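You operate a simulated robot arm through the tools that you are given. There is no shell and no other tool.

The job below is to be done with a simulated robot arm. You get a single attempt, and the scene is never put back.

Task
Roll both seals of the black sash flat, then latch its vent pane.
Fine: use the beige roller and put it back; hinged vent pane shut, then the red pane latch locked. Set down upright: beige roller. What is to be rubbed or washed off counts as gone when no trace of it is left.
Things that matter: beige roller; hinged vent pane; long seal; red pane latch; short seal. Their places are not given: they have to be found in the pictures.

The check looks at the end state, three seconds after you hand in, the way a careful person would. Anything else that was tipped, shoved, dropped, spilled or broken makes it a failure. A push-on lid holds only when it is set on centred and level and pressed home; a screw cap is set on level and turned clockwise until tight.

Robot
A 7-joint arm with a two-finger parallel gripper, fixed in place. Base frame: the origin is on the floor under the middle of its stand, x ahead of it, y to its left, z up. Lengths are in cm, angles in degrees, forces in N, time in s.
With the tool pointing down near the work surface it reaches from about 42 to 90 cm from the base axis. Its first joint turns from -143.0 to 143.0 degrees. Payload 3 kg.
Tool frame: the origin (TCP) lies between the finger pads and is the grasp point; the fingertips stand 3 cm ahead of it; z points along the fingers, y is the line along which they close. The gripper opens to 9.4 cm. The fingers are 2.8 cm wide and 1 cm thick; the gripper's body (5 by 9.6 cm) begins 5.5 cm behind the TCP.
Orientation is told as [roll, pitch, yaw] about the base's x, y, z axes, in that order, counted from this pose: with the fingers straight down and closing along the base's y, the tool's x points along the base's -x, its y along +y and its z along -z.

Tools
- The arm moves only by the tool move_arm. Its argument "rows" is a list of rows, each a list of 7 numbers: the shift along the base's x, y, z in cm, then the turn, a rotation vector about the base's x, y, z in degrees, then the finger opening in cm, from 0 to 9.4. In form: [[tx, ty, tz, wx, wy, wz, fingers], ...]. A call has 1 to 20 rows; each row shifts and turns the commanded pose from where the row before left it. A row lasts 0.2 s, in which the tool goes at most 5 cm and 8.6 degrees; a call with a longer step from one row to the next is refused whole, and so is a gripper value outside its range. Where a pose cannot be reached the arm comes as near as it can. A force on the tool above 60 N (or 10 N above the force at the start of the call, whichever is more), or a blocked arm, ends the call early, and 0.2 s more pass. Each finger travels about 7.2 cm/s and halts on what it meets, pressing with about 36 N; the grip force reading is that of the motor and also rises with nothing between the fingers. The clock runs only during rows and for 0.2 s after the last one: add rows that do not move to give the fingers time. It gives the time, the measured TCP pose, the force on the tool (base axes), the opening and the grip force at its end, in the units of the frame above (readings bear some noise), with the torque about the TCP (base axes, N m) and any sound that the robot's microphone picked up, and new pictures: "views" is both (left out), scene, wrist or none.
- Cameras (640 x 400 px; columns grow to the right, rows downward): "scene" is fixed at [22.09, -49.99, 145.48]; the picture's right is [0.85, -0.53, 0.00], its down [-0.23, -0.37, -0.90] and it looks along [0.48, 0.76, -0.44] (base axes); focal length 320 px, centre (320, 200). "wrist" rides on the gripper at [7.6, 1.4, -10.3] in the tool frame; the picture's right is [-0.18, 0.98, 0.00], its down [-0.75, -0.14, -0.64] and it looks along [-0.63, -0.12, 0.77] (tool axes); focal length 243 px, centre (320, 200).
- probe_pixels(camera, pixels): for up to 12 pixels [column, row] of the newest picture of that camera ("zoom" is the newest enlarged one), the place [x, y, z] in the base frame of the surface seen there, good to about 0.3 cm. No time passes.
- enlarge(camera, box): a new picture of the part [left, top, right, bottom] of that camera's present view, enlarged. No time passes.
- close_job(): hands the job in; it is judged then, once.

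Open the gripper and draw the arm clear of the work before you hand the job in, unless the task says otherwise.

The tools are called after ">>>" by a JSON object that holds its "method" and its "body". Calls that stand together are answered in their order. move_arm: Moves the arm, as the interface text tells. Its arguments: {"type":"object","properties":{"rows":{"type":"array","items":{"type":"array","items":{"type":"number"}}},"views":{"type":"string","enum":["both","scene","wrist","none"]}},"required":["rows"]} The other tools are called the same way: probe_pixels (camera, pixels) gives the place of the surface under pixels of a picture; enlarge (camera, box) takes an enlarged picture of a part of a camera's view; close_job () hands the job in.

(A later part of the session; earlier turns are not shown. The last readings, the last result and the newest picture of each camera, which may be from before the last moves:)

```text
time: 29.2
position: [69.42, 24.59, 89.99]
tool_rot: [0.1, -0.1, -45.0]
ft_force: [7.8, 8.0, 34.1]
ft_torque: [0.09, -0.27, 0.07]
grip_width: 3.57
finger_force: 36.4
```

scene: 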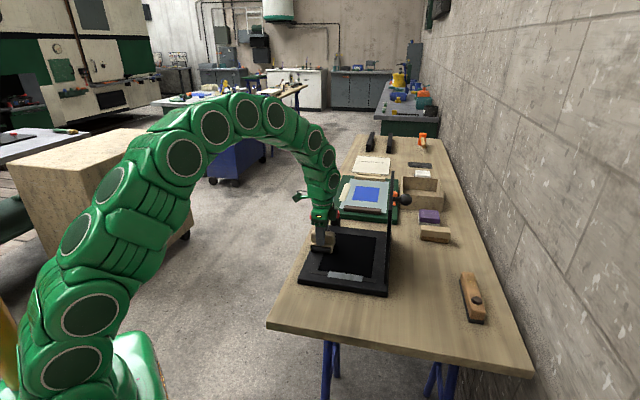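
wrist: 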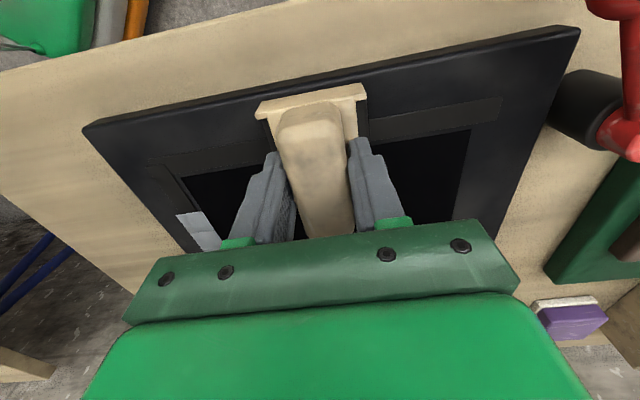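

All four segments of seal B look flat ahead of and behind the roller. I lift, and turn the tool +90° while travelling to above the near seal (u≈14, v≈3.45).

>>> {"method": "move_arm", "body": {"rows": [[0, 0, 1, 0, 0, 0, 0], [0, 0, 3, 0, 0, 0, 0], [0, 0, 4, 0, 0, 0, 0], [-0.14, -1.367, 0, 0, 0, 7.5, 0], [-0.14, -1.367, 0, 0, 0, 7.5, 0], [-0.14, -1.367, 0, 0, 0, 7.5, 0], [-0.14, -1.367, 0, 0, 0, 7.5, 0], [-0.14, -1.367, 0, 0, 0, 7.5, 0], [-0.14, -1.367, 0, 0, 0, 7.5, 0], [-0.14, -1.367, 0, 0, 0, 7.5, 0], [-0.14, -1.367, 0, 0, 0, 7.5, 0], [-0.14, -1.367, 0, 0, 0, 7.5, 0], [-0.14, -1.367, 0, 0, 0, 7.5, 0], [-0.14, -1.367, 0, 0, 0, 7.5, 0], [-0.14, -1.367, 0, 0, 0, 7.5, 0], [0, 0, 0, 0, 0, 0, 0]], "views": "both"}}

>>> {"method": "enlarge", "body": {"camera": "scene", "box": [295, 205, 395, 300]}}

```text
time: 32.6
position: [67.96, 8.02, 97.92]
tool_rot: [0.0, 0.0, 45.1]
ft_force: [-0.5, -0.4, -1.9]
ft_torque: [0.01, 0.02, -0.02]
grip_width: 3.57
finger_force: 35.8
```

scene: 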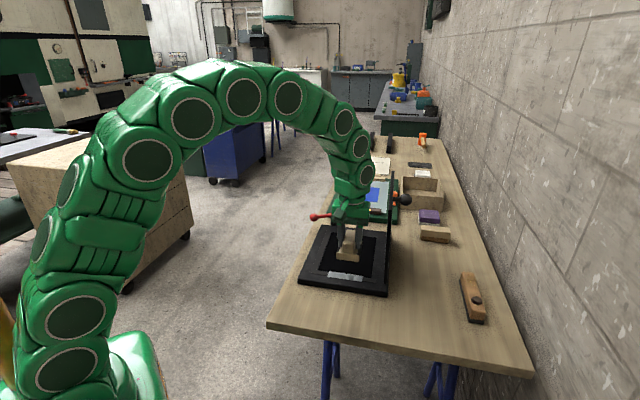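
wrist: 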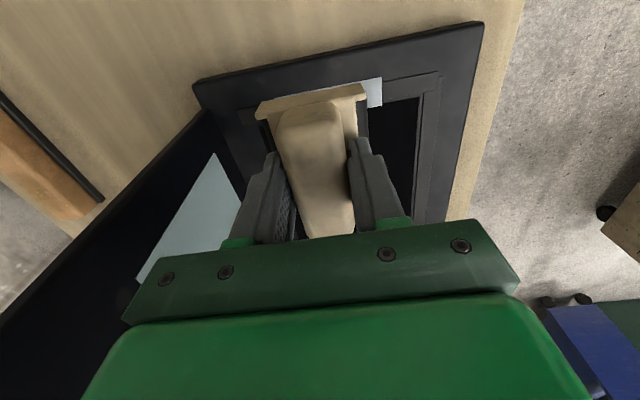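

```text
4.21 times, centred on (345, 252) of scene
```

zoom: 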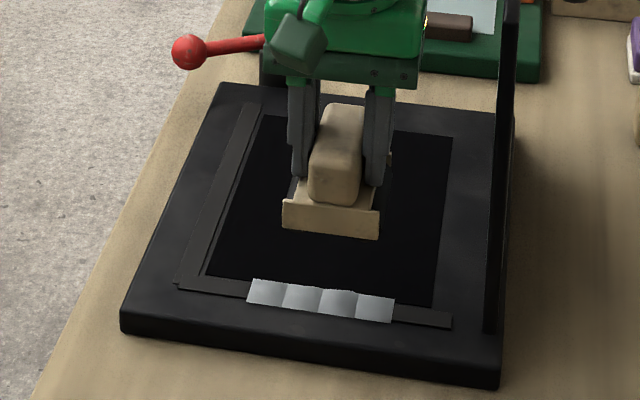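

Seal B is now completely flat. The roller hangs over the near seal line; I probe the pane face in the wrist view, (200,180), to find the clearance.

>>> {"method": "probe_pixels", "body": {"camera": "wrist", "pixels": [[214, 160], [160, 270], [208, 118], [195, 180], [100, 240], [370, 90], [372, 104], [196, 88], [482, 25], [262, 105], [360, 90]]}}

>>> {"method": "probe_pixels", "body": {"camera": "zoom", "pixels": [[292, 205], [375, 212], [250, 286], [392, 299], [250, 301], [390, 319], [498, 150], [492, 250], [488, 325], [508, 10]]}}

```text
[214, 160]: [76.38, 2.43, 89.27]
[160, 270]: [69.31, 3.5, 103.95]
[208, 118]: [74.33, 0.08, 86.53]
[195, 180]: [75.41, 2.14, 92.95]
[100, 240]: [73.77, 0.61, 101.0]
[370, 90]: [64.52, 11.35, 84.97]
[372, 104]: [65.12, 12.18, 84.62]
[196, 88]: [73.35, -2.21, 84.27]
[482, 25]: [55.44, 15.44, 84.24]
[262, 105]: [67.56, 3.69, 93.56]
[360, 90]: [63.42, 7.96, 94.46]
```

```text
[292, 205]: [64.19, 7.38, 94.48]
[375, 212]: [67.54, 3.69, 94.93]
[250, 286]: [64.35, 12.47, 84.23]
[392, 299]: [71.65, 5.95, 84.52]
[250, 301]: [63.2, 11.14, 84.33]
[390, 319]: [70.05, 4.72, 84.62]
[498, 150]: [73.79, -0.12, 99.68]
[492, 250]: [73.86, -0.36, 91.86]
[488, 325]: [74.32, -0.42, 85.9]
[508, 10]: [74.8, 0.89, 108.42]
```

The pane's inner face is at u≈23.7, so I keep the tool at u ≤ 17.8. I shift to u≈17.6 and lower to just above the frame.

>>> {"method": "move_arm", "body": {"rows": [[0.8, -0.8, 0, 0, 0, 0, 0], [0.8, -0.8, 0, 0, 0, 0, 0], [0.72, -0.72, 0, 0, 0, 0, 0], [0, 0, -3, 0, 0, 0, 0], [0, 0, -2.5, 0, 0, 0, 0], [0, 0, -1.2, 0, 0, 0, 0], [0, 0, 0, 0, 0, 0, 0]], "views": "both"}}

```text
time: 34.2
position: [70.3, 5.74, 91.19]
tool_rot: [0.0, 0.0, 44.9]
ft_force: [0.2, 0.0, -1.5]
ft_torque: [0.03, -0.02, -0.01]
grip_width: 3.55
finger_force: 35.7
```

scene: 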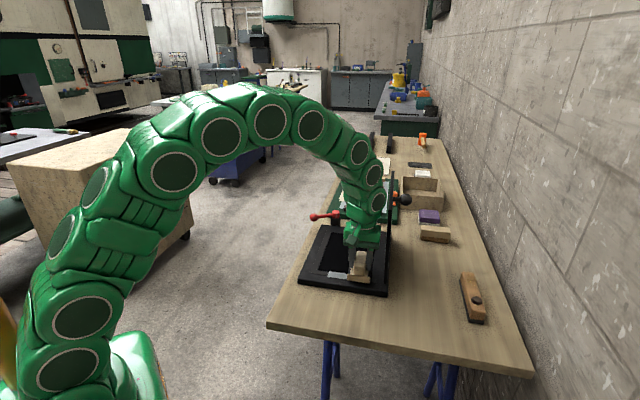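
wrist: 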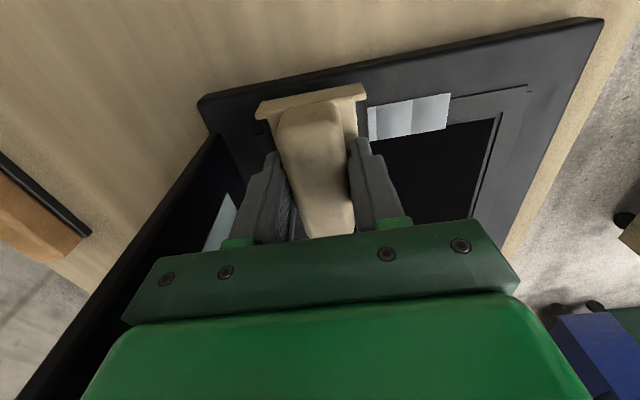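

No contact yet and the pane is clear. I lower slowly on to the seal and read the force.

>>> {"method": "move_arm", "body": {"rows": [[0, 0, -0.5, 0, 0, 0, 0], [0, 0, -0.3, 0, 0, 0, 0], [0, 0, -0.2, 0, 0, 0, 0], [0, 0, 0, 0, 0, 0, 0]], "views": "none"}}

```text
time: 35.2
position: [70.18, 5.82, 90.2]
tool_rot: [0.0, 0.0, 45.1]
ft_force: [0.0, 0.4, -0.8]
ft_torque: [-0.01, 0.05, 0.04]
grip_width: 3.57
finger_force: 35.8
```

>>> {"method": "move_arm", "body": {"rows": [[0, 0, -0.1, 0, 0, 0, 0], [0, 0, -0.1, 0, 0, 0, 0], [0, 0, 0, 0, 0, 0, 0]], "views": "none"}}

```text
time: 36.0
position: [70.32, 5.68, 90.13]
tool_rot: [0.0, 0.1, 45.0]
ft_force: [-0.1, -0.2, -1.5]
ft_torque: [-0.01, 0.01, 0.01]
grip_width: 3.57
finger_force: 36.0
```

Not yet touching; I lower a little more.

>>> {"method": "move_arm", "body": {"rows": [[0, 0, -0.1, 0, 0, 0, 0], [0, 0, -0.08, 0, 0, 0, 0], [0, 0, 0, 0, 0, 0, 0]], "views": "none"}}

```text
time: 36.8
position: [70.22, 5.82, 89.98]
tool_rot: [-0.1, -0.2, 45.0]
ft_force: [-8.9, -4.7, 42.5]
ft_torque: [-0.31, 0.61, -0.02]
grip_width: 3.59
finger_force: 35.5
```

42 N: I ease 0.07 cm and start rolling along −u (−x, +y).

>>> {"method": "move_arm", "body": {"rows": [[0, 0, 0.07, 0, 0, 0, 0], [-0.4, 0.4, 0, 0, 0, 0, 0], [-0.4, 0.4, 0, 0, 0, 0, 0], [-0.4, 0.4, 0, 0, 0, 0, 0]], "views": "none"}}

```text
time: 37.8
position: [69.07, 6.9, 90.04]
tool_rot: [0.0, 0.0, 45.0]
ft_force: [8.7, -7.3, 30.3]
ft_torque: [-0.27, -0.18, 0.05]
grip_width: 3.57
finger_force: 35.1
```

30 N, steady. I roll on.

>>> {"method": "move_arm", "body": {"rows": [[-0.4, 0.4, 0, 0, 0, 0, 0], [-0.4, 0.4, 0, 0, 0, 0, 0], [-0.4, 0.4, 0, 0, 0, 0, 0], [-0.4, 0.4, 0, 0, 0, 0, 0], [-0.4, 0.4, 0, 0, 0, 0, 0]], "views": "none"}}

```text
time: 39.0
position: [67.03, 9.05, 89.9]
tool_rot: [-0.1, 0.0, 45.0]
ft_force: [12.0, -12.6, 49.2]
ft_torque: [-0.13, -0.54, -0.08]
grip_width: 3.58
finger_force: 36.2
```

Force has climbed to 49 N; I ease 0.1 cm and keep rolling.

>>> {"method": "move_arm", "body": {"rows": [[0, 0, 0.1, 0, 0, 0, 0], [-0.4, 0.4, 0, 0, 0, 0, 0], [-0.4, 0.4, 0, 0, 0, 0, 0], [-0.4, 0.4, 0, 0, 0, 0, 0], [-0.4, 0.4, 0, 0, 0, 0, 0]], "views": "none"}}

```text
time: 40.2
position: [65.38, 10.53, 89.95]
tool_rot: [0.0, 0.1, 45.0]
ft_force: [4.3, -6.6, 20.6]
ft_torque: [0.08, -0.26, -0.11]
grip_width: 3.55
finger_force: 36.2
```

About 21 N at u≈10.7. I continue towards u≈5.

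>>> {"method": "move_arm", "body": {"rows": [[0, 0, -0.02, 0, 0, 0, 0], [-0.4, 0.4, 0, 0, 0, 0, 0], [-0.4, 0.4, 0, 0, 0, 0, 0], [-0.4, 0.4, 0, 0, 0, 0, 0], [-0.4, 0.4, 0, 0, 0, 0, 0], [-0.4, 0.4, 0, 0, 0, 0, 0]], "views": "both"}}

```text
time: 41.6
position: [63.46, 12.59, 90.02]
tool_rot: [0.1, -0.1, 44.9]
ft_force: [2.4, -2.3, 10.1]
ft_torque: [-0.02, 0.03, 0.04]
grip_width: 3.57
finger_force: 35.9
```

scene: 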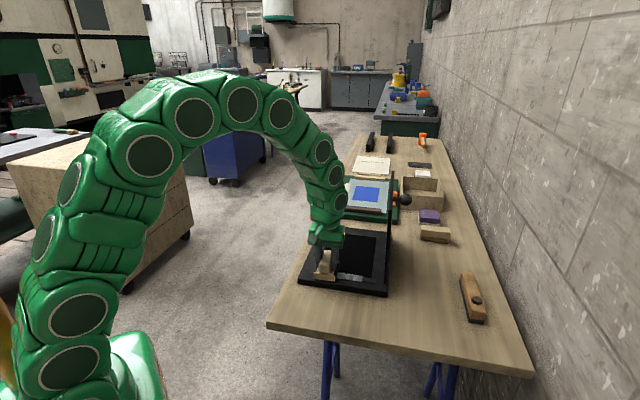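
wrist: 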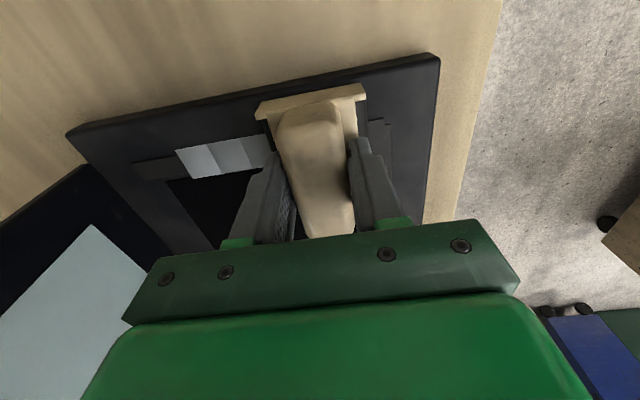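

Segments of seal A still show light at (225,155) after one pass. I enlarge to see whether they have changed.

>>> {"method": "enlarge", "body": {"camera": "wrist", "box": [130, 90, 330, 220]}}

>>> {"method": "enlarge", "body": {"camera": "scene", "box": [295, 225, 395, 305]}}

>>> {"method": "probe_pixels", "body": {"camera": "wrist", "pixels": [[180, 152], [195, 178], [207, 160], [225, 155], [240, 155], [250, 150], [262, 145], [160, 170]]}}

```text
3.08 times, centred on (230, 155) of wrist
```

zoom: 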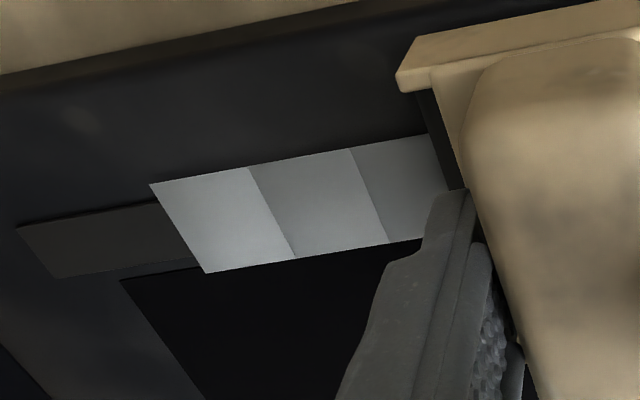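

```text
5.00 times, centred on (345, 265) of scene
```

zoom: 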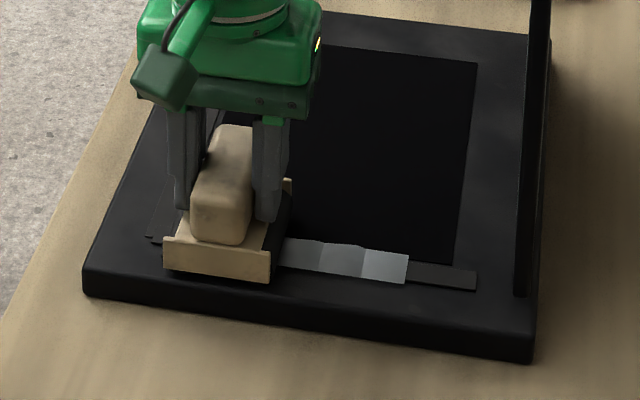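

```text
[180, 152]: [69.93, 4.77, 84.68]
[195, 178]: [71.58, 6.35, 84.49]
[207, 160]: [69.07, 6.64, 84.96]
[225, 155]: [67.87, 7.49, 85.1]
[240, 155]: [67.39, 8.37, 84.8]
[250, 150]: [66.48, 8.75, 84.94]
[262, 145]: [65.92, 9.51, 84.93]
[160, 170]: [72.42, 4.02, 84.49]
```

I finish the pass to u≈6 with a bit more pressure, then roll back over the whole seal.

>>> {"method": "move_arm", "body": {"rows": [[0, 0, -0.06, 0, 0, 0, 0], [-0.4, 0.4, 0, 0, 0, 0, 0], [-0.4, 0.4, 0, 0, 0, 0, 0], [-0.4, 0.4, 0, 0, 0, 0, 0], [0, 0, 0, 0, 0, 0, 0]], "views": "none"}}

```text
time: 42.8
position: [62.13, 13.87, 89.86]
tool_rot: [0.1, -0.1, 45.1]
ft_force: [8.4, -6.1, 33.0]
ft_torque: [-0.26, -0.12, -0.03]
grip_width: 3.57
finger_force: 35.9
```

33 N at u≈6. I ease slightly and roll back along +u.

>>> {"method": "move_arm", "body": {"rows": [[0, 0, 0.04, 0, 0, 0, 0], [0.4, -0.4, 0, 0, 0, 0, 0], [0.4, -0.4, 0, 0, 0, 0, 0], [0.4, -0.4, 0, 0, 0, 0, 0], [0.4, -0.4, 0, 0, 0, 0, 0], [0.4, -0.4, 0, 0, 0, 0, 0]], "views": "none"}}

```text
time: 44.2
position: [64.24, 11.79, 89.91]
tool_rot: [-0.1, 0.0, 45.0]
ft_force: [-4.7, 5.8, 19.4]
ft_torque: [0.17, 0.21, -0.04]
grip_width: 3.56
finger_force: 36.2
```

19 N at u≈9. I press 0.02 cm more and continue.

>>> {"method": "move_arm", "body": {"rows": [[0, 0, -0.02, 0, 0, 0, 0], [0.4, -0.4, 0, 0, 0, 0, 0], [0.4, -0.4, 0, 0, 0, 0, 0], [0.4, -0.4, 0, 0, 0, 0, 0], [0.4, -0.4, 0, 0, 0, 0, 0], [0.4, -0.4, 0, 0, 0, 0, 0]], "views": "wrist"}}

```text
time: 45.6
position: [66.21, 9.83, 89.96]
tool_rot: [0.0, 0.0, 45.0]
ft_force: [-11.7, 10.2, 41.1]
ft_torque: [0.34, 0.27, 0.03]
grip_width: 3.58
finger_force: 36.4
```

wrist: 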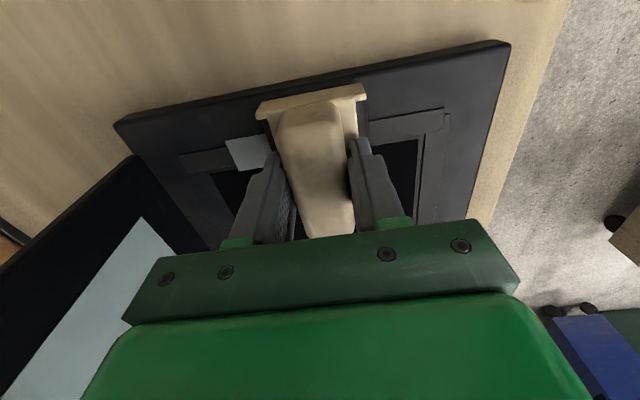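

Behind the roller the strip is dark now. 41 N, so I ease 0.06 and roll on.

>>> {"method": "move_arm", "body": {"rows": [[0, 0, 0.06, 0, 0, 0, 0], [0.4, -0.4, 0, 0, 0, 0, 0], [0.4, -0.4, 0, 0, 0, 0, 0], [0.4, -0.4, 0, 0, 0, 0, 0], [0.4, -0.4, 0, 0, 0, 0, 0]], "views": "none"}}

```text
time: 46.8
position: [67.78, 8.16, 90.04]
tool_rot: [-0.1, 0.0, 45.0]
ft_force: [-0.2, 1.2, 0.5]
ft_torque: [-0.04, 0.02, 0.02]
grip_width: 3.57
finger_force: 36.3
```

Force fell to zero; I press 0.08 cm and check.

>>> {"method": "move_arm", "body": {"rows": [[0, 0, -0.08, 0, 0, 0, 0], [0, 0, 0, 0, 0, 0, 0]], "views": "none"}}

```text
time: 47.4
position: [67.9, 8.21, 90.03]
tool_rot: [-0.1, -0.2, 45.1]
ft_force: [0.9, -0.6, 16.8]
ft_torque: [-0.28, 0.15, 0.02]
grip_width: 3.57
finger_force: 35.2
```

17 N. I add 0.03 cm and roll on to u≈17.8.

>>> {"method": "move_arm", "body": {"rows": [[0, 0, -0.03, 0, 0, 0, 0], [0.4, -0.4, 0, 0, 0, 0, 0], [0.4, -0.4, 0, 0, 0, 0, 0], [0.4, -0.4, 0, 0, 0, 0, 0], [0, 0, 0, 0, 0, 0, 0]], "views": "none"}}

```text
time: 48.6
position: [68.98, 7.05, 90.04]
tool_rot: [0.1, 0.0, 45.1]
ft_force: [-12.6, 11.3, 49.1]
ft_torque: [0.38, 0.42, 0.01]
grip_width: 3.57
finger_force: 36.0
```

49 N; I ease 0.06 and go the last 2 cm.

>>> {"method": "move_arm", "body": {"rows": [[0, 0, 0.06, 0, 0, 0, 0], [0.4, -0.4, 0, 0, 0, 0, 0], [0.4, -0.4, 0, 0, 0, 0, 0], [0.4, -0.4, 0, 0, 0, 0, 0], [0.2, -0.2, 0, 0, 0, 0, 0]], "views": "both"}}

>>> {"method": "enlarge", "body": {"camera": "scene", "box": [295, 225, 395, 305]}}

```text
time: 49.8
position: [70.36, 5.54, 89.93]
tool_rot: [-0.1, -0.1, 45.0]
ft_force: [-9.3, 9.2, 32.7]
ft_torque: [0.22, 0.1, 0.01]
grip_width: 3.57
finger_force: 35.9
```

scene: 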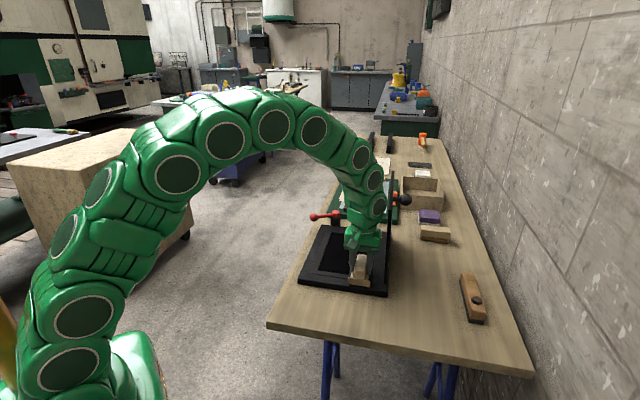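
wrist: 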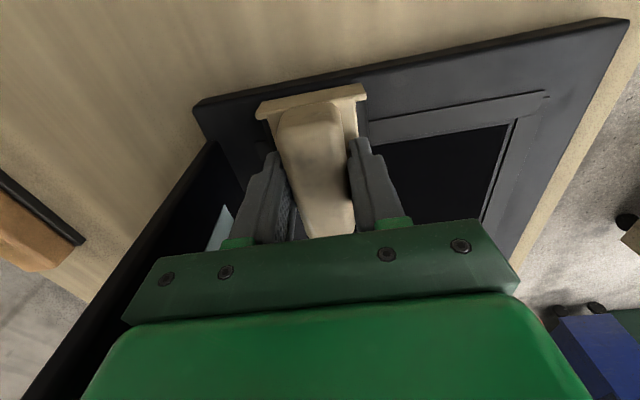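

```text
5.00 times, centred on (345, 265) of scene
```

zoom: 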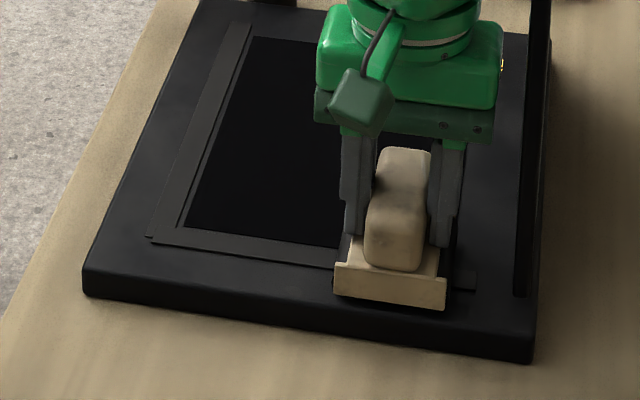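

Everything behind the roller is dark. I roll back 5 cm under ~30 N as an extra pass and then look.

>>> {"method": "move_arm", "body": {"rows": [[-0.4, 0.4, 0, 0, 0, 0, 0], [-0.4, 0.4, 0, 0, 0, 0, 0], [-0.4, 0.4, 0, 0, 0, 0, 0], [-0.4, 0.4, 0, 0, 0, 0, 0]], "views": "none"}}

```text
time: 50.8
position: [68.95, 7.16, 89.93]
tool_rot: [-0.1, -0.1, 45.0]
ft_force: [5.2, -4.7, 18.9]
ft_torque: [-0.33, 0.04, 0.08]
grip_width: 3.61
finger_force: 35.8
```

>>> {"method": "move_arm", "body": {"rows": [[-0.4, 0.4, 0, 0, 0, 0, 0], [-0.4, 0.4, 0, 0, 0, 0, 0], [-0.4, 0.4, 0, 0, 0, 0, 0], [-0.4, 0.4, 0, 0, 0, 0, 0], [0, 0, 1, 0, 0, 0, 0], [0, 0, 3, 0, 0, 0, 0], [0, 0, 4, 0, 0, 0, 0]], "views": "both"}}

>>> {"method": "enlarge", "body": {"camera": "scene", "box": [295, 225, 395, 305]}}

>>> {"method": "enlarge", "body": {"camera": "wrist", "box": [100, 20, 500, 220]}}

```text
time: 52.4
position: [67.15, 8.83, 97.97]
tool_rot: [0.1, 0.0, 45.0]
ft_force: [0.0, -1.0, -1.4]
ft_torque: [-0.02, 0.01, 0.01]
grip_width: 3.57
finger_force: 36.0
```

scene: 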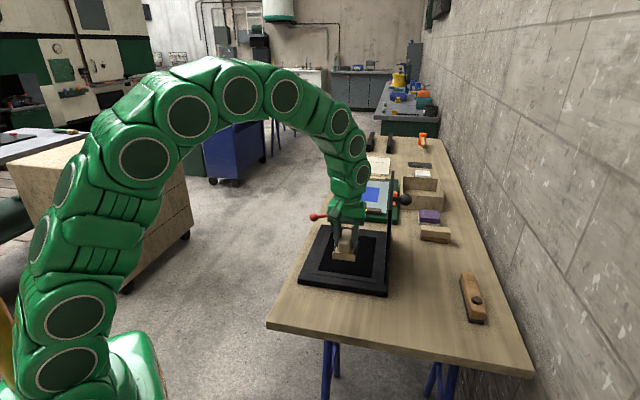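
wrist: 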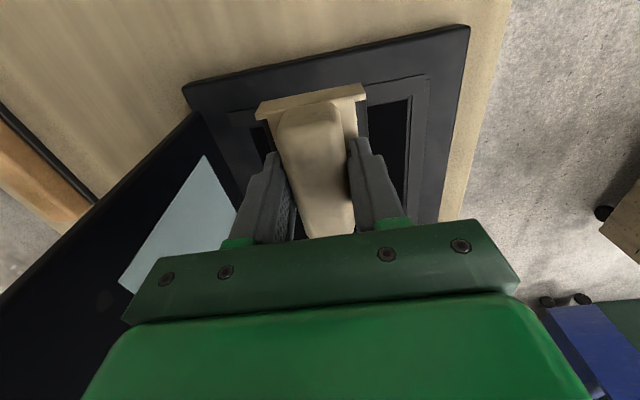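

```text
5.00 times, centred on (345, 265) of scene
```

zoom: 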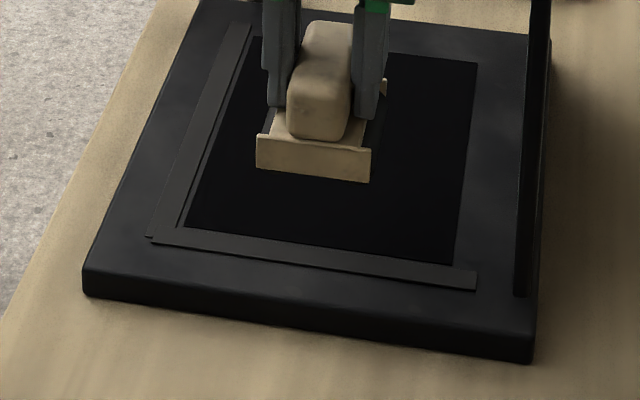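

```text
1.60 times, centred on (300, 120) of wrist
```

zoom: 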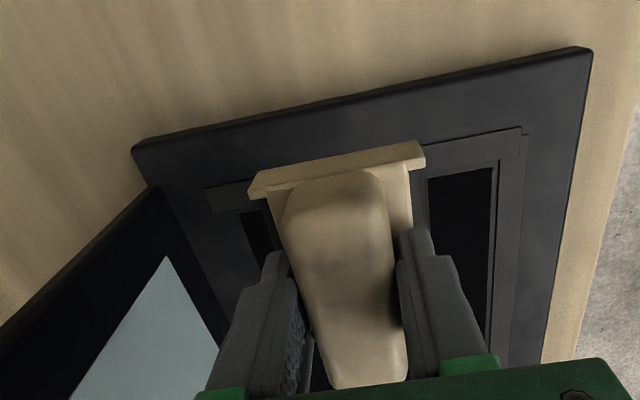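

Both seals are now flat and dark. I carry the roller back over its original place (58.16, 0.61), turning back to yaw −45.9.

>>> {"method": "move_arm", "body": {"rows": [[-0.749, -0.685, 0, 0, 0, -7.575, 0], [-0.749, -0.685, 0, 0, 0, -7.575, 0], [-0.749, -0.685, 0, 0, 0, -7.575, 0], [-0.749, -0.685, 0, 0, 0, -7.575, 0], [-0.749, -0.685, 0, 0, 0, -7.575, 0], [-0.749, -0.685, 0, 0, 0, -7.575, 0], [-0.749, -0.685, 0, 0, 0, -7.575, 0], [-0.749, -0.685, 0, 0, 0, -7.575, 0], [-0.749, -0.685, 0, 0, 0, -7.575, 0], [-0.749, -0.685, 0, 0, 0, -7.575, 0], [-0.749, -0.685, 0, 0, 0, -7.575, 0], [-0.749, -0.685, 0, 0, 0, -7.575, 0], [0, 0, 0, 0, 0, 0, 0]], "views": "none"}}

```text
time: 55.2
position: [58.17, 0.54, 97.92]
tool_rot: [0.0, 0.0, -46.1]
ft_force: [-0.4, 0.5, -1.7]
ft_torque: [0.02, 0.01, -0.01]
grip_width: 3.53
finger_force: 36.7
```

Over the home spot. I lower towards the table: roller bottom should touch near TCP z≈87.8, so I stop a little above and then creep.

>>> {"method": "move_arm", "body": {"rows": [[0, 0, -4, 0, 0, 0, 0], [0, 0, -3.5, 0, 0, 0, 0], [0, 0, -1.5, 0, 0, 0, 0], [0, 0, -0.4, 0, 0, 0, 0], [0, 0, -0.3, 0, 0, 0, 0], [0, 0, 0, 0, 0, 0, 0]], "views": "both"}}

```text
time: 56.6
position: [58.06, 0.47, 88.35]
tool_rot: [0.0, 0.0, -46.0]
ft_force: [0.2, 0.6, -1.3]
ft_torque: [0.02, 0.0, 0.0]
grip_width: 3.58
finger_force: 36.1
```

scene: 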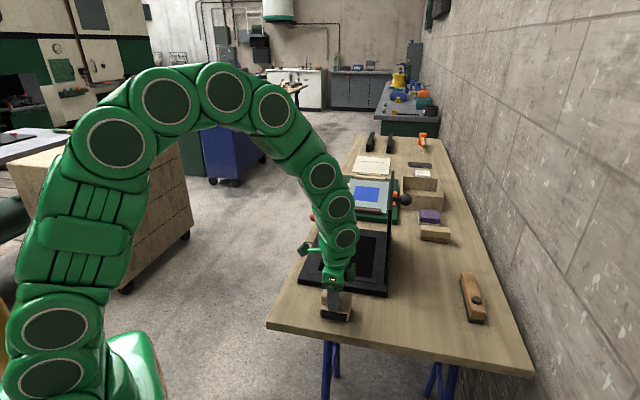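
wrist: 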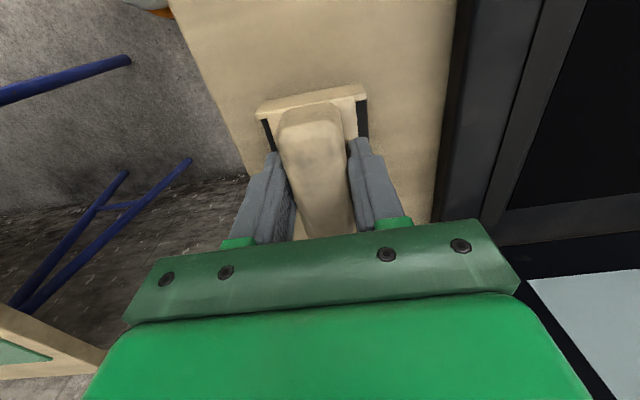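

Still in the air by a few mm (force −1.3). I creep down until touch.

>>> {"method": "move_arm", "body": {"rows": [[0, 0, -0.15, 0, 0, 0, 0], [0, 0, -0.15, 0, 0, 0, 0], [0, 0, -0.1, 0, 0, 0, 0], [0, 0, 0, 0, 0, 0, 0]], "views": "none"}}

```text
time: 57.6
position: [58.22, 0.51, 87.81]
tool_rot: [0.1, 0.1, -46.0]
ft_force: [0.1, -0.3, -1.2]
ft_torque: [0.01, 0.01, 0.04]
grip_width: 3.56
finger_force: 35.9
```

>>> {"method": "move_arm", "body": {"rows": [[0, 0, -0.08, 0, 0, 0, 0], [0, 0, -0.07, 0, 0, 0, 0], [0, 0, 0, 0, 0, 0, 0]], "views": "none"}}

```text
time: 58.4
position: [58.2, 0.51, 87.74]
tool_rot: [0.1, -0.1, -46.0]
ft_force: [-8.8, 3.9, 33.1]
ft_torque: [0.2, 0.43, -0.02]
grip_width: 3.57
finger_force: 36.4
```

Touching the table (33 N). I ease 0.1 cm, open the fingers, and rise straight up.

>>> {"method": "move_arm", "body": {"rows": [[0, 0, 0.1, 0, 0, 0, 0], [0, 0, 0, 0, 0, 0, 6], [0, 0, 0, 0, 0, 0, 8], [0, 0, 0, 0, 0, 0, 8], [0, 0, 0, 0, 0, 0, 8], [0, 0, 1, 0, 0, 0, 8], [0, 0, 3, 0, 0, 0, 8], [0, 0, 4, 0, 0, 0, 8], [0, 0, 4, 0, 0, 0, 8], [0, 0, 4, 0, 0, 0, 8]], "views": "both"}}

>>> {"method": "enlarge", "body": {"camera": "scene", "box": [290, 230, 390, 330]}}

```text
time: 60.6
position: [58.23, 0.61, 103.92]
tool_rot: [0.0, 0.0, -45.9]
ft_force: [-0.2, 1.0, -0.8]
ft_torque: [0.03, -0.02, -0.01]
grip_width: 8.01
finger_force: 0.1
```

scene: 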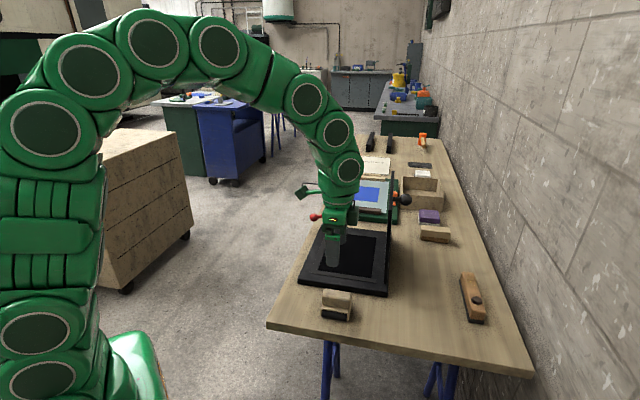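
wrist: 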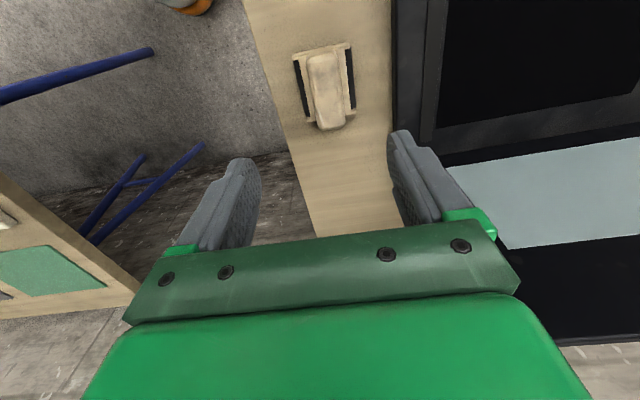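

```text
4.00 times, centred on (340, 280) of scene
```

zoom: 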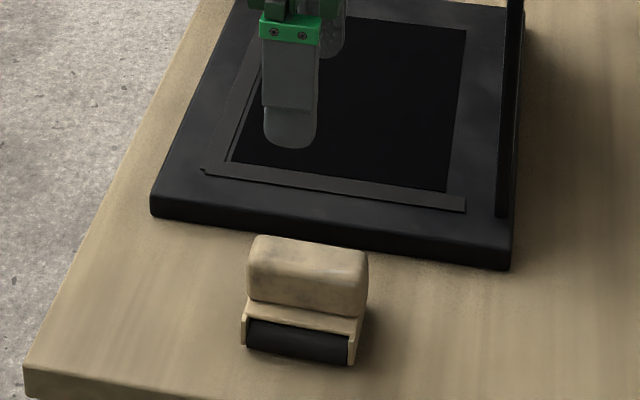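

The roller stands upright back in place. Now the pane: I enlarge the pane, knob and latch in the scene view.

>>> {"method": "enlarge", "body": {"camera": "scene", "box": [360, 160, 430, 230]}}

>>> {"method": "enlarge", "body": {"camera": "scene", "box": [300, 190, 420, 300]}}

>>> {"method": "probe_pixels", "body": {"camera": "scene", "pixels": [[404, 195], [404, 200], [404, 205], [399, 200], [410, 200], [397, 199], [394, 199], [392, 173], [393, 182], [391, 215], [389, 240], [387, 275]]}}

```text
5.71 times, centred on (395, 195) of scene
```

zoom: 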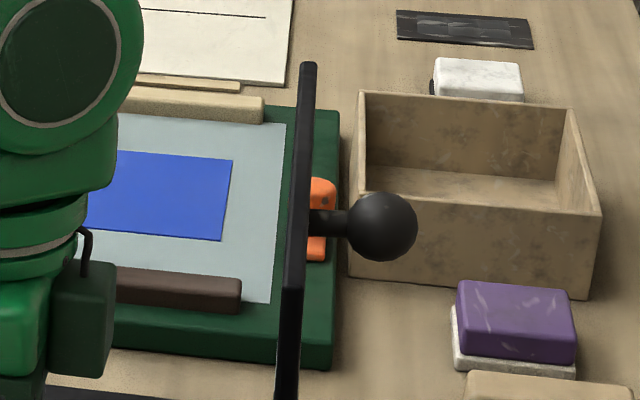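

```text
3.64 times, centred on (360, 245) of scene
```

zoom: 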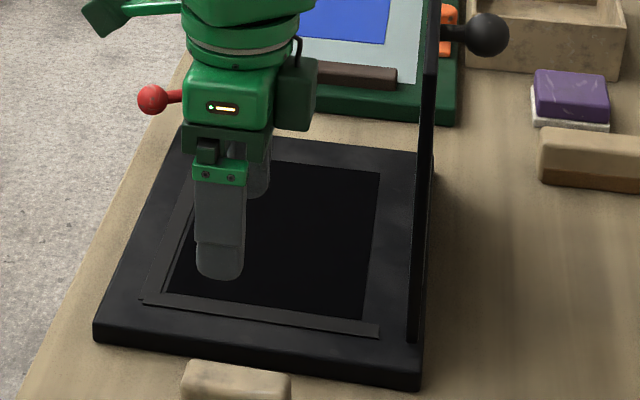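

```text
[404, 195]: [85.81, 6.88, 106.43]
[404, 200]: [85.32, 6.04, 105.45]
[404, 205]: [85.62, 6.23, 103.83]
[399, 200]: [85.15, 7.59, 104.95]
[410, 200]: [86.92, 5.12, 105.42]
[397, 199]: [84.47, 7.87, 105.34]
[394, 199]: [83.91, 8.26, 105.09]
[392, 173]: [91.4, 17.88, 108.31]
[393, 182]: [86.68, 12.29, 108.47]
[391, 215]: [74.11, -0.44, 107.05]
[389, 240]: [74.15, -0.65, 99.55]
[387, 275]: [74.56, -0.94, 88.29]
```

The pane stands upright at u≈24 with its top at z≈108.4, and the black ball knob sits on its outer side near (86,7,104.6). I rise and go above the pane to look at the knob from the wrist camera.

>>> {"method": "move_arm", "body": {"rows": [[0, 0, 4.5, 0, 0, 0.9, 8], [0, 0, 4.5, 0, 0, 0, 8], [0, 0, 4.5, 0, 0, 0, 8], [0, 0, 4.5, 0, 0, 0, 8], [4.2, 1.2, 0, 0, 0, 0, 8], [4.2, 1.2, 0, 0, 0, 0, 8], [4.2, 1.2, 0, 0, 0, 0, 8], [4.2, 1.2, 0, 0, 0, 0, 8], [4.2, 1.2, 0, 0, 0, 0, 8], [0, 0, 0, 0, 0, 0, 8]], "views": "both"}}

```text
time: 62.8
position: [75.6, 5.6, 120.83]
tool_rot: [-0.1, 0.0, -45.0]
ft_force: [1.3, 0.0, -0.5]
ft_torque: [-0.01, -0.02, -0.01]
grip_width: 7.99
finger_force: 0.0
out of reach, approached as far as the arm can: row 9
```

scene: 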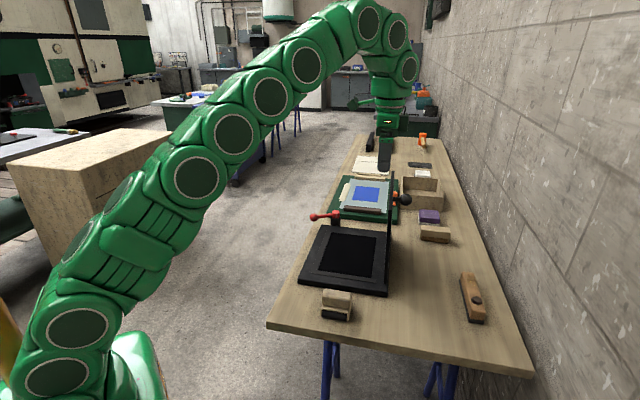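
wrist: 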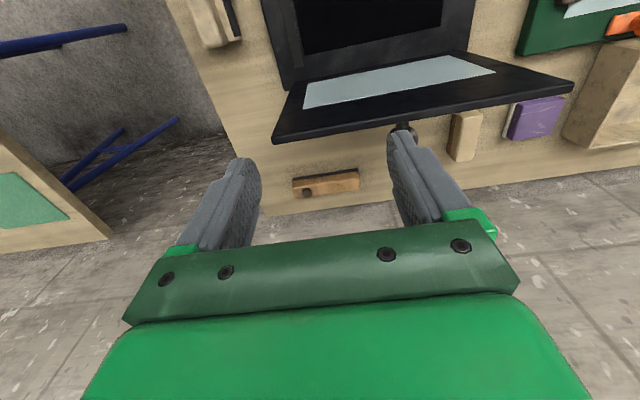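

The arm is at its reach limit here (r≈75.8 at z 121). In the wrist view the pane's top edge runs (272,140)–(572,88), knob at (403,128) partly behind a finger. I probe those.

>>> {"method": "probe_pixels", "body": {"camera": "wrist", "pixels": [[275, 138], [568, 86], [420, 112], [412, 124], [400, 127], [416, 130], [295, 85], [466, 54], [285, 138], [285, 132], [560, 92], [400, 118]]}}

>>> {"method": "enlarge", "body": {"camera": "wrist", "box": [370, 80, 460, 160]}}

```text
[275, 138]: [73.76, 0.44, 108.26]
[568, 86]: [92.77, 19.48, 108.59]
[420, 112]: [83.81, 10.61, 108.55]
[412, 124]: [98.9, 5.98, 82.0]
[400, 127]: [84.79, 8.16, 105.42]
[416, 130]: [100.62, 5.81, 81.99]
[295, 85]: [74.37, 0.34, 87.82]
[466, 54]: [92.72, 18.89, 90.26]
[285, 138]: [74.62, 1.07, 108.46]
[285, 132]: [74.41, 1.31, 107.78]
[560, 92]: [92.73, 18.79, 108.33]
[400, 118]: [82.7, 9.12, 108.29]
```

```text
5.00 times, centred on (415, 120) of wrist
```

zoom: 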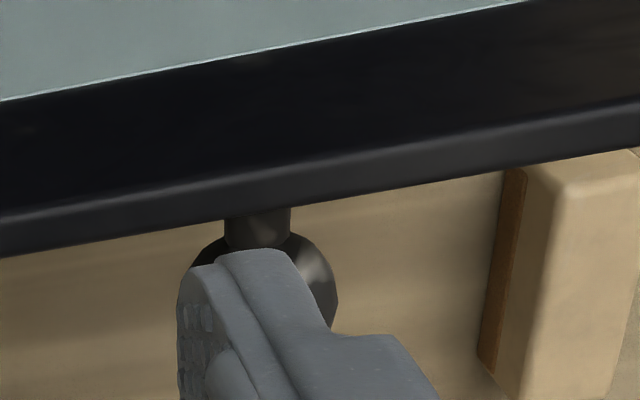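

The ball is on the outer side around u≈28.4, v≈15.6, z≈105 — at r≈87 it needs a slightly tilted tool to be in reach. I tilt the fingers outward (about the pane's edge axis) by 27° here, high above the pane, and check.

>>> {"method": "move_arm", "body": {"rows": [[0, 0, 0, -4.77, -4.77, 0, 8], [0, 0, 0, -4.77, -4.77, 0, 8], [0, 0, 0, -4.77, -4.77, 0, 8], [0, 0, 0, -4.77, -4.77, 0, 8], [0, 0, 0, 0, 0, 0, 8]], "views": "both"}}

```text
time: 64.0
position: [75.76, 5.7, 120.87]
tool_rot: [0.1, -27.1, -45.1]
ft_force: [0.3, 0.9, -0.3]
ft_torque: [0.0, -0.01, 0.0]
grip_width: 7.98
finger_force: 0.0
```

scene: 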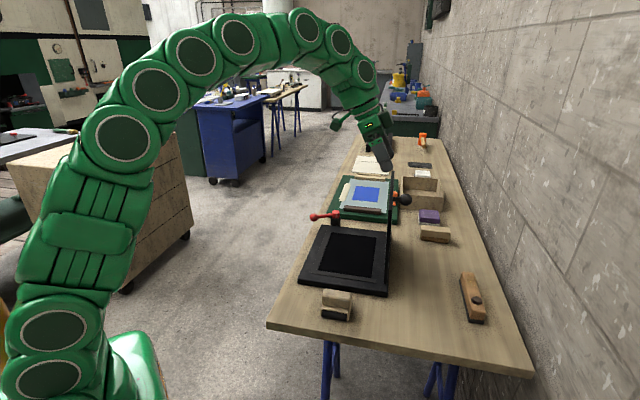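
wrist: 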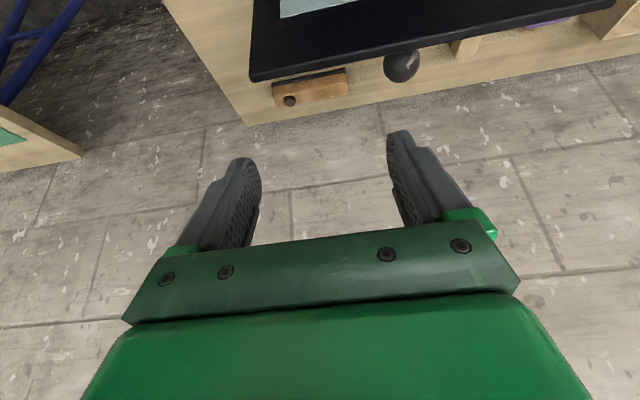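

The tilt went fine and the arm now has reach to spare; the knob shows at (402,66). I probe it and enlarge.

>>> {"method": "probe_pixels", "body": {"camera": "wrist", "pixels": [[402, 66], [388, 68], [416, 64], [402, 78], [396, 56], [402, 52], [250, 75], [255, 82], [500, 25]]}}

>>> {"method": "enlarge", "body": {"camera": "wrist", "box": [370, 30, 440, 100]}}

```text
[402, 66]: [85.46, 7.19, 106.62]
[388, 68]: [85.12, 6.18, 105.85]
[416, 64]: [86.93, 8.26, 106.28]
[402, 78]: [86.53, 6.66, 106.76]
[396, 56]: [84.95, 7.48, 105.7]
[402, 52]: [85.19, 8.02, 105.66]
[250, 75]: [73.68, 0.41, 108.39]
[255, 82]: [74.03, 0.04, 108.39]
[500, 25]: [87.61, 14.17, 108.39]
```

```text
5.71 times, centred on (405, 65) of wrist
```

zoom: 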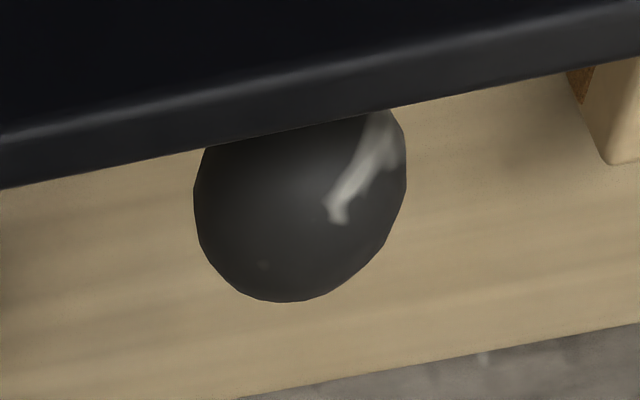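

Knob centre computes to (86.5, 6.7, 105.3). I move to a pre-grasp point 10 cm above it, staying over the pane top.

>>> {"method": "move_arm", "body": {"rows": [[2.7, 0.25, -1.2, 0, 0, 0, 8], [2.7, 0.25, -1.2, 0, 0, 0, 8], [2.7, 0.25, -1.2, 0, 0, 0, 8], [2.65, 0.25, -1.2, 0, 0, 0, 8], [0, 0, 0, 0, 0, 0, 8]], "views": "both"}}

```text
time: 65.2
position: [86.53, 6.77, 115.97]
tool_rot: [0.0, -27.1, -45.1]
ft_force: [0.9, -0.1, 0.1]
ft_torque: [-0.02, 0.0, 0.0]
grip_width: 8.01
finger_force: 0.0
```

scene: 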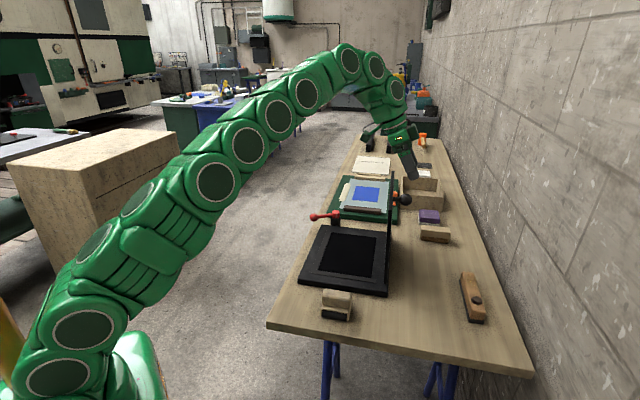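
wrist: 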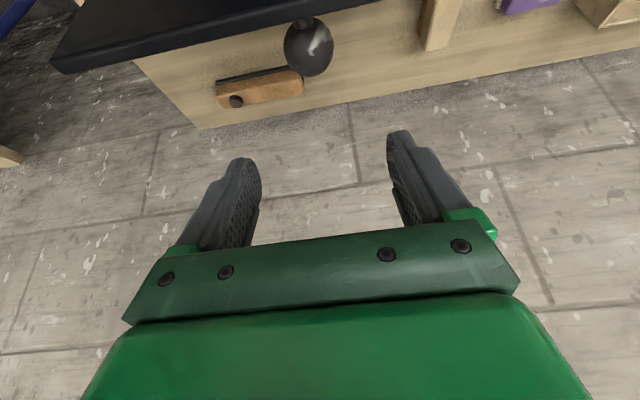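

In reach. The knob appears at (308,47), in line between the fingers; I probe it once more for the exact centre.

>>> {"method": "probe_pixels", "body": {"camera": "wrist", "pixels": [[308, 47], [300, 47], [316, 47], [308, 56], [308, 38], [303, 22], [290, 30], [330, 22]]}}

>>> {"method": "enlarge", "body": {"camera": "wrist", "box": [270, 0, 350, 90]}}

```text
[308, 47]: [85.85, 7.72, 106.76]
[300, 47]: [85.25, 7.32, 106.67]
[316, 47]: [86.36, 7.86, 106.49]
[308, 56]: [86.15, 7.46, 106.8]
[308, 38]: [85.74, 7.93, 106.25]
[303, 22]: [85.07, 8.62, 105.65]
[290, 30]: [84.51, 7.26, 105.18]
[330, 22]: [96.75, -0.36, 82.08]
```

```text
4.44 times, centred on (310, 45) of wrist
```

zoom: 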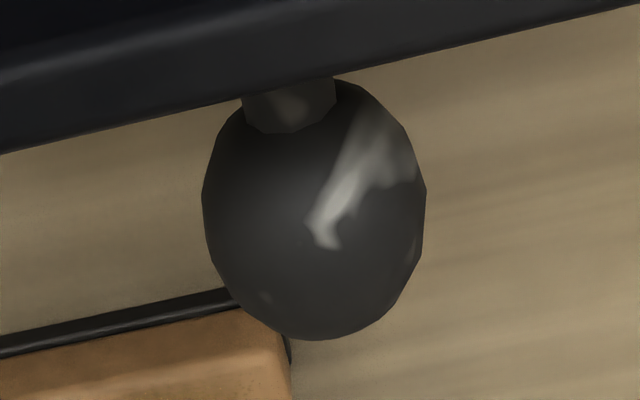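

Knob centre confirmed at u≈28.2, v≈15.75, z≈105.3; the tool is aligned in v. I descend while easing the tilt from 27° to 15°.

>>> {"method": "move_arm", "body": {"rows": [[0, 0, -2, 1.7, 1.7, 0, 8], [0, 0, -2, 1.7, 1.7, 0, 8], [0, 0, -2, 1.7, 1.7, 0, 8], [0, 0, 0, 0, 0, 0, 8]], "views": "both"}}

```text
time: 66.2
position: [86.58, 6.73, 110.07]
tool_rot: [0.0, -19.7, -45.1]
ft_force: [0.1, 0.5, -0.1]
ft_torque: [-0.03, 0.02, -0.02]
grip_width: 8.01
finger_force: 0.1
```

scene: 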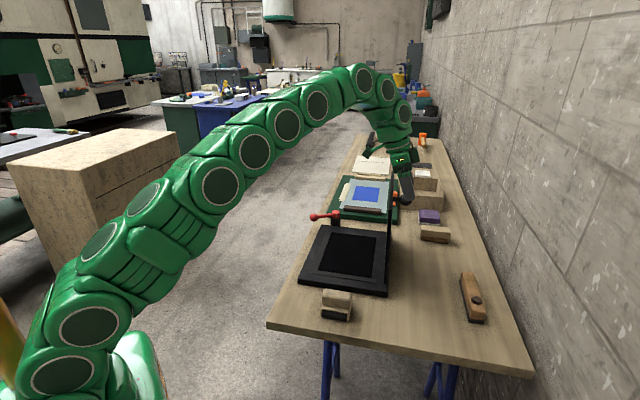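
wrist: 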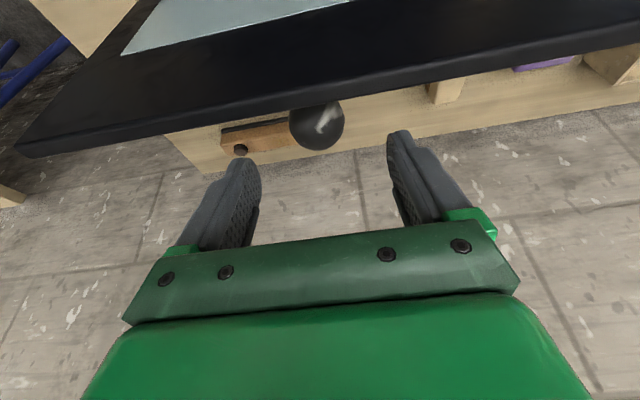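

The ball sits between the fingertips' line, pane top clear. I go down the last 4.2 cm with the tilt easing to about 15°.

>>> {"method": "move_arm", "body": {"rows": [[0, 0, -1.4, 1.1, 1.1, 0, 8], [0, 0, -1.4, 1.1, 1.1, 0, 8], [0, 0, -1.2, 1.1, 1.1, 0, 8], [0, 0, 0, 0, 0, 0, 8]], "views": "both"}}

>>> {"method": "enlarge", "body": {"camera": "scene", "box": [350, 130, 450, 230]}}

```text
time: 67.2
position: [86.49, 6.61, 106.05]
tool_rot: [0.0, -15.1, -45.1]
ft_force: [0.0, -0.4, 0.1]
ft_torque: [-0.01, 0.01, -0.01]
grip_width: 7.97
finger_force: 0.2
```

scene: 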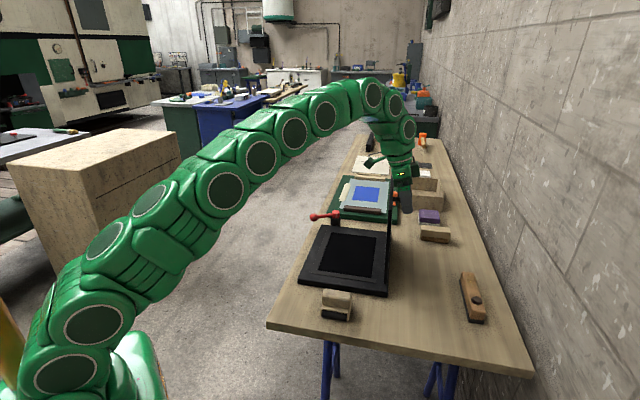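
wrist: 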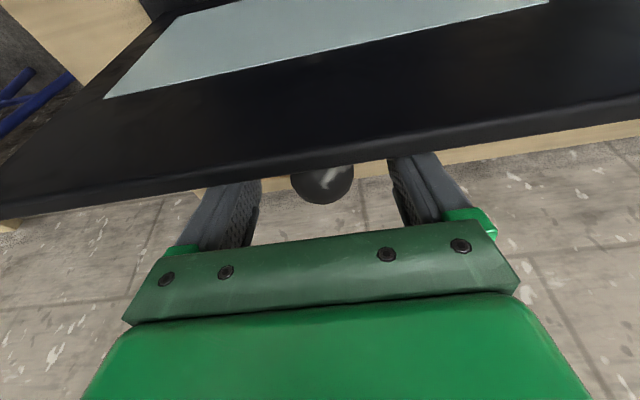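

```text
4.00 times, centred on (400, 180) of scene
```

zoom: 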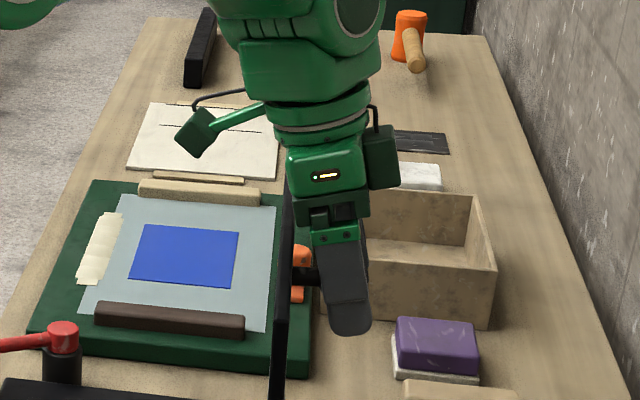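

The ball is centred between the pads at (322,183) with no contact. I close the fingers on it.

>>> {"method": "move_arm", "body": {"rows": [[0, 0, 0, 0, 0, 0, 0], [0, 0, 0, 0, 0, 0, 0], [0, 0, 0, 0, 0, 0, 0], [0, 0, 0, 0, 0, 0, 0]], "views": "both"}}

```text
time: 68.2
position: [86.5, 6.79, 106.0]
tool_rot: [0.0, -15.1, -45.1]
ft_force: [18.6, 16.0, 1.0]
ft_torque: [0.01, -0.38, 0.04]
grip_width: 3.52
finger_force: 44.8
```

scene: 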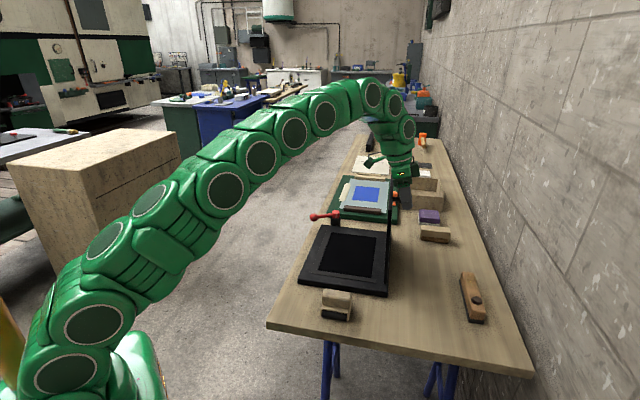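
wrist: 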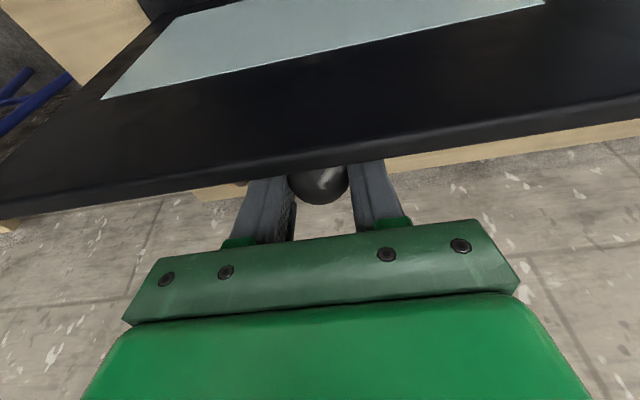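

The grip holds the ball at 3.52 cm; the ±24 N sideways load means a 0.1 cm shift along +v. I relieve that and start the closing arc with small steps, watching the force.

>>> {"method": "move_arm", "body": {"rows": [[0.08, 0.08, 0, 0, 0, 0, 0], [-0.32, 0.32, 0.08, 0, 0, 0, 0], [-0.32, 0.32, 0.06, 0, 0, 0, 0], [0, 0, 0, 0, 0, 0, 0]], "views": "none"}}

```text
time: 69.2
position: [85.89, 7.34, 106.17]
tool_rot: [0.1, -15.2, -45.2]
ft_force: [22.7, 10.8, 0.8]
ft_torque: [-0.78, -1.15, -0.07]
grip_width: 3.52
finger_force: 45.5
```

The pane moves with 8 N resistance along u, but a 24 N sideways load along v remains; I shift 0.2 cm more along +v.

>>> {"method": "move_arm", "body": {"rows": [[0.14, 0.14, 0, 0, 0, 0, 0], [0, 0, 0, 0, 0, 0, 0]], "views": "none"}}

```text
time: 69.8
position: [86.03, 7.38, 106.21]
tool_rot: [-0.1, -15.1, -45.1]
ft_force: [-14.3, -3.7, 7.0]
ft_torque: [0.68, 1.04, -0.08]
grip_width: 3.55
finger_force: 45.1
```

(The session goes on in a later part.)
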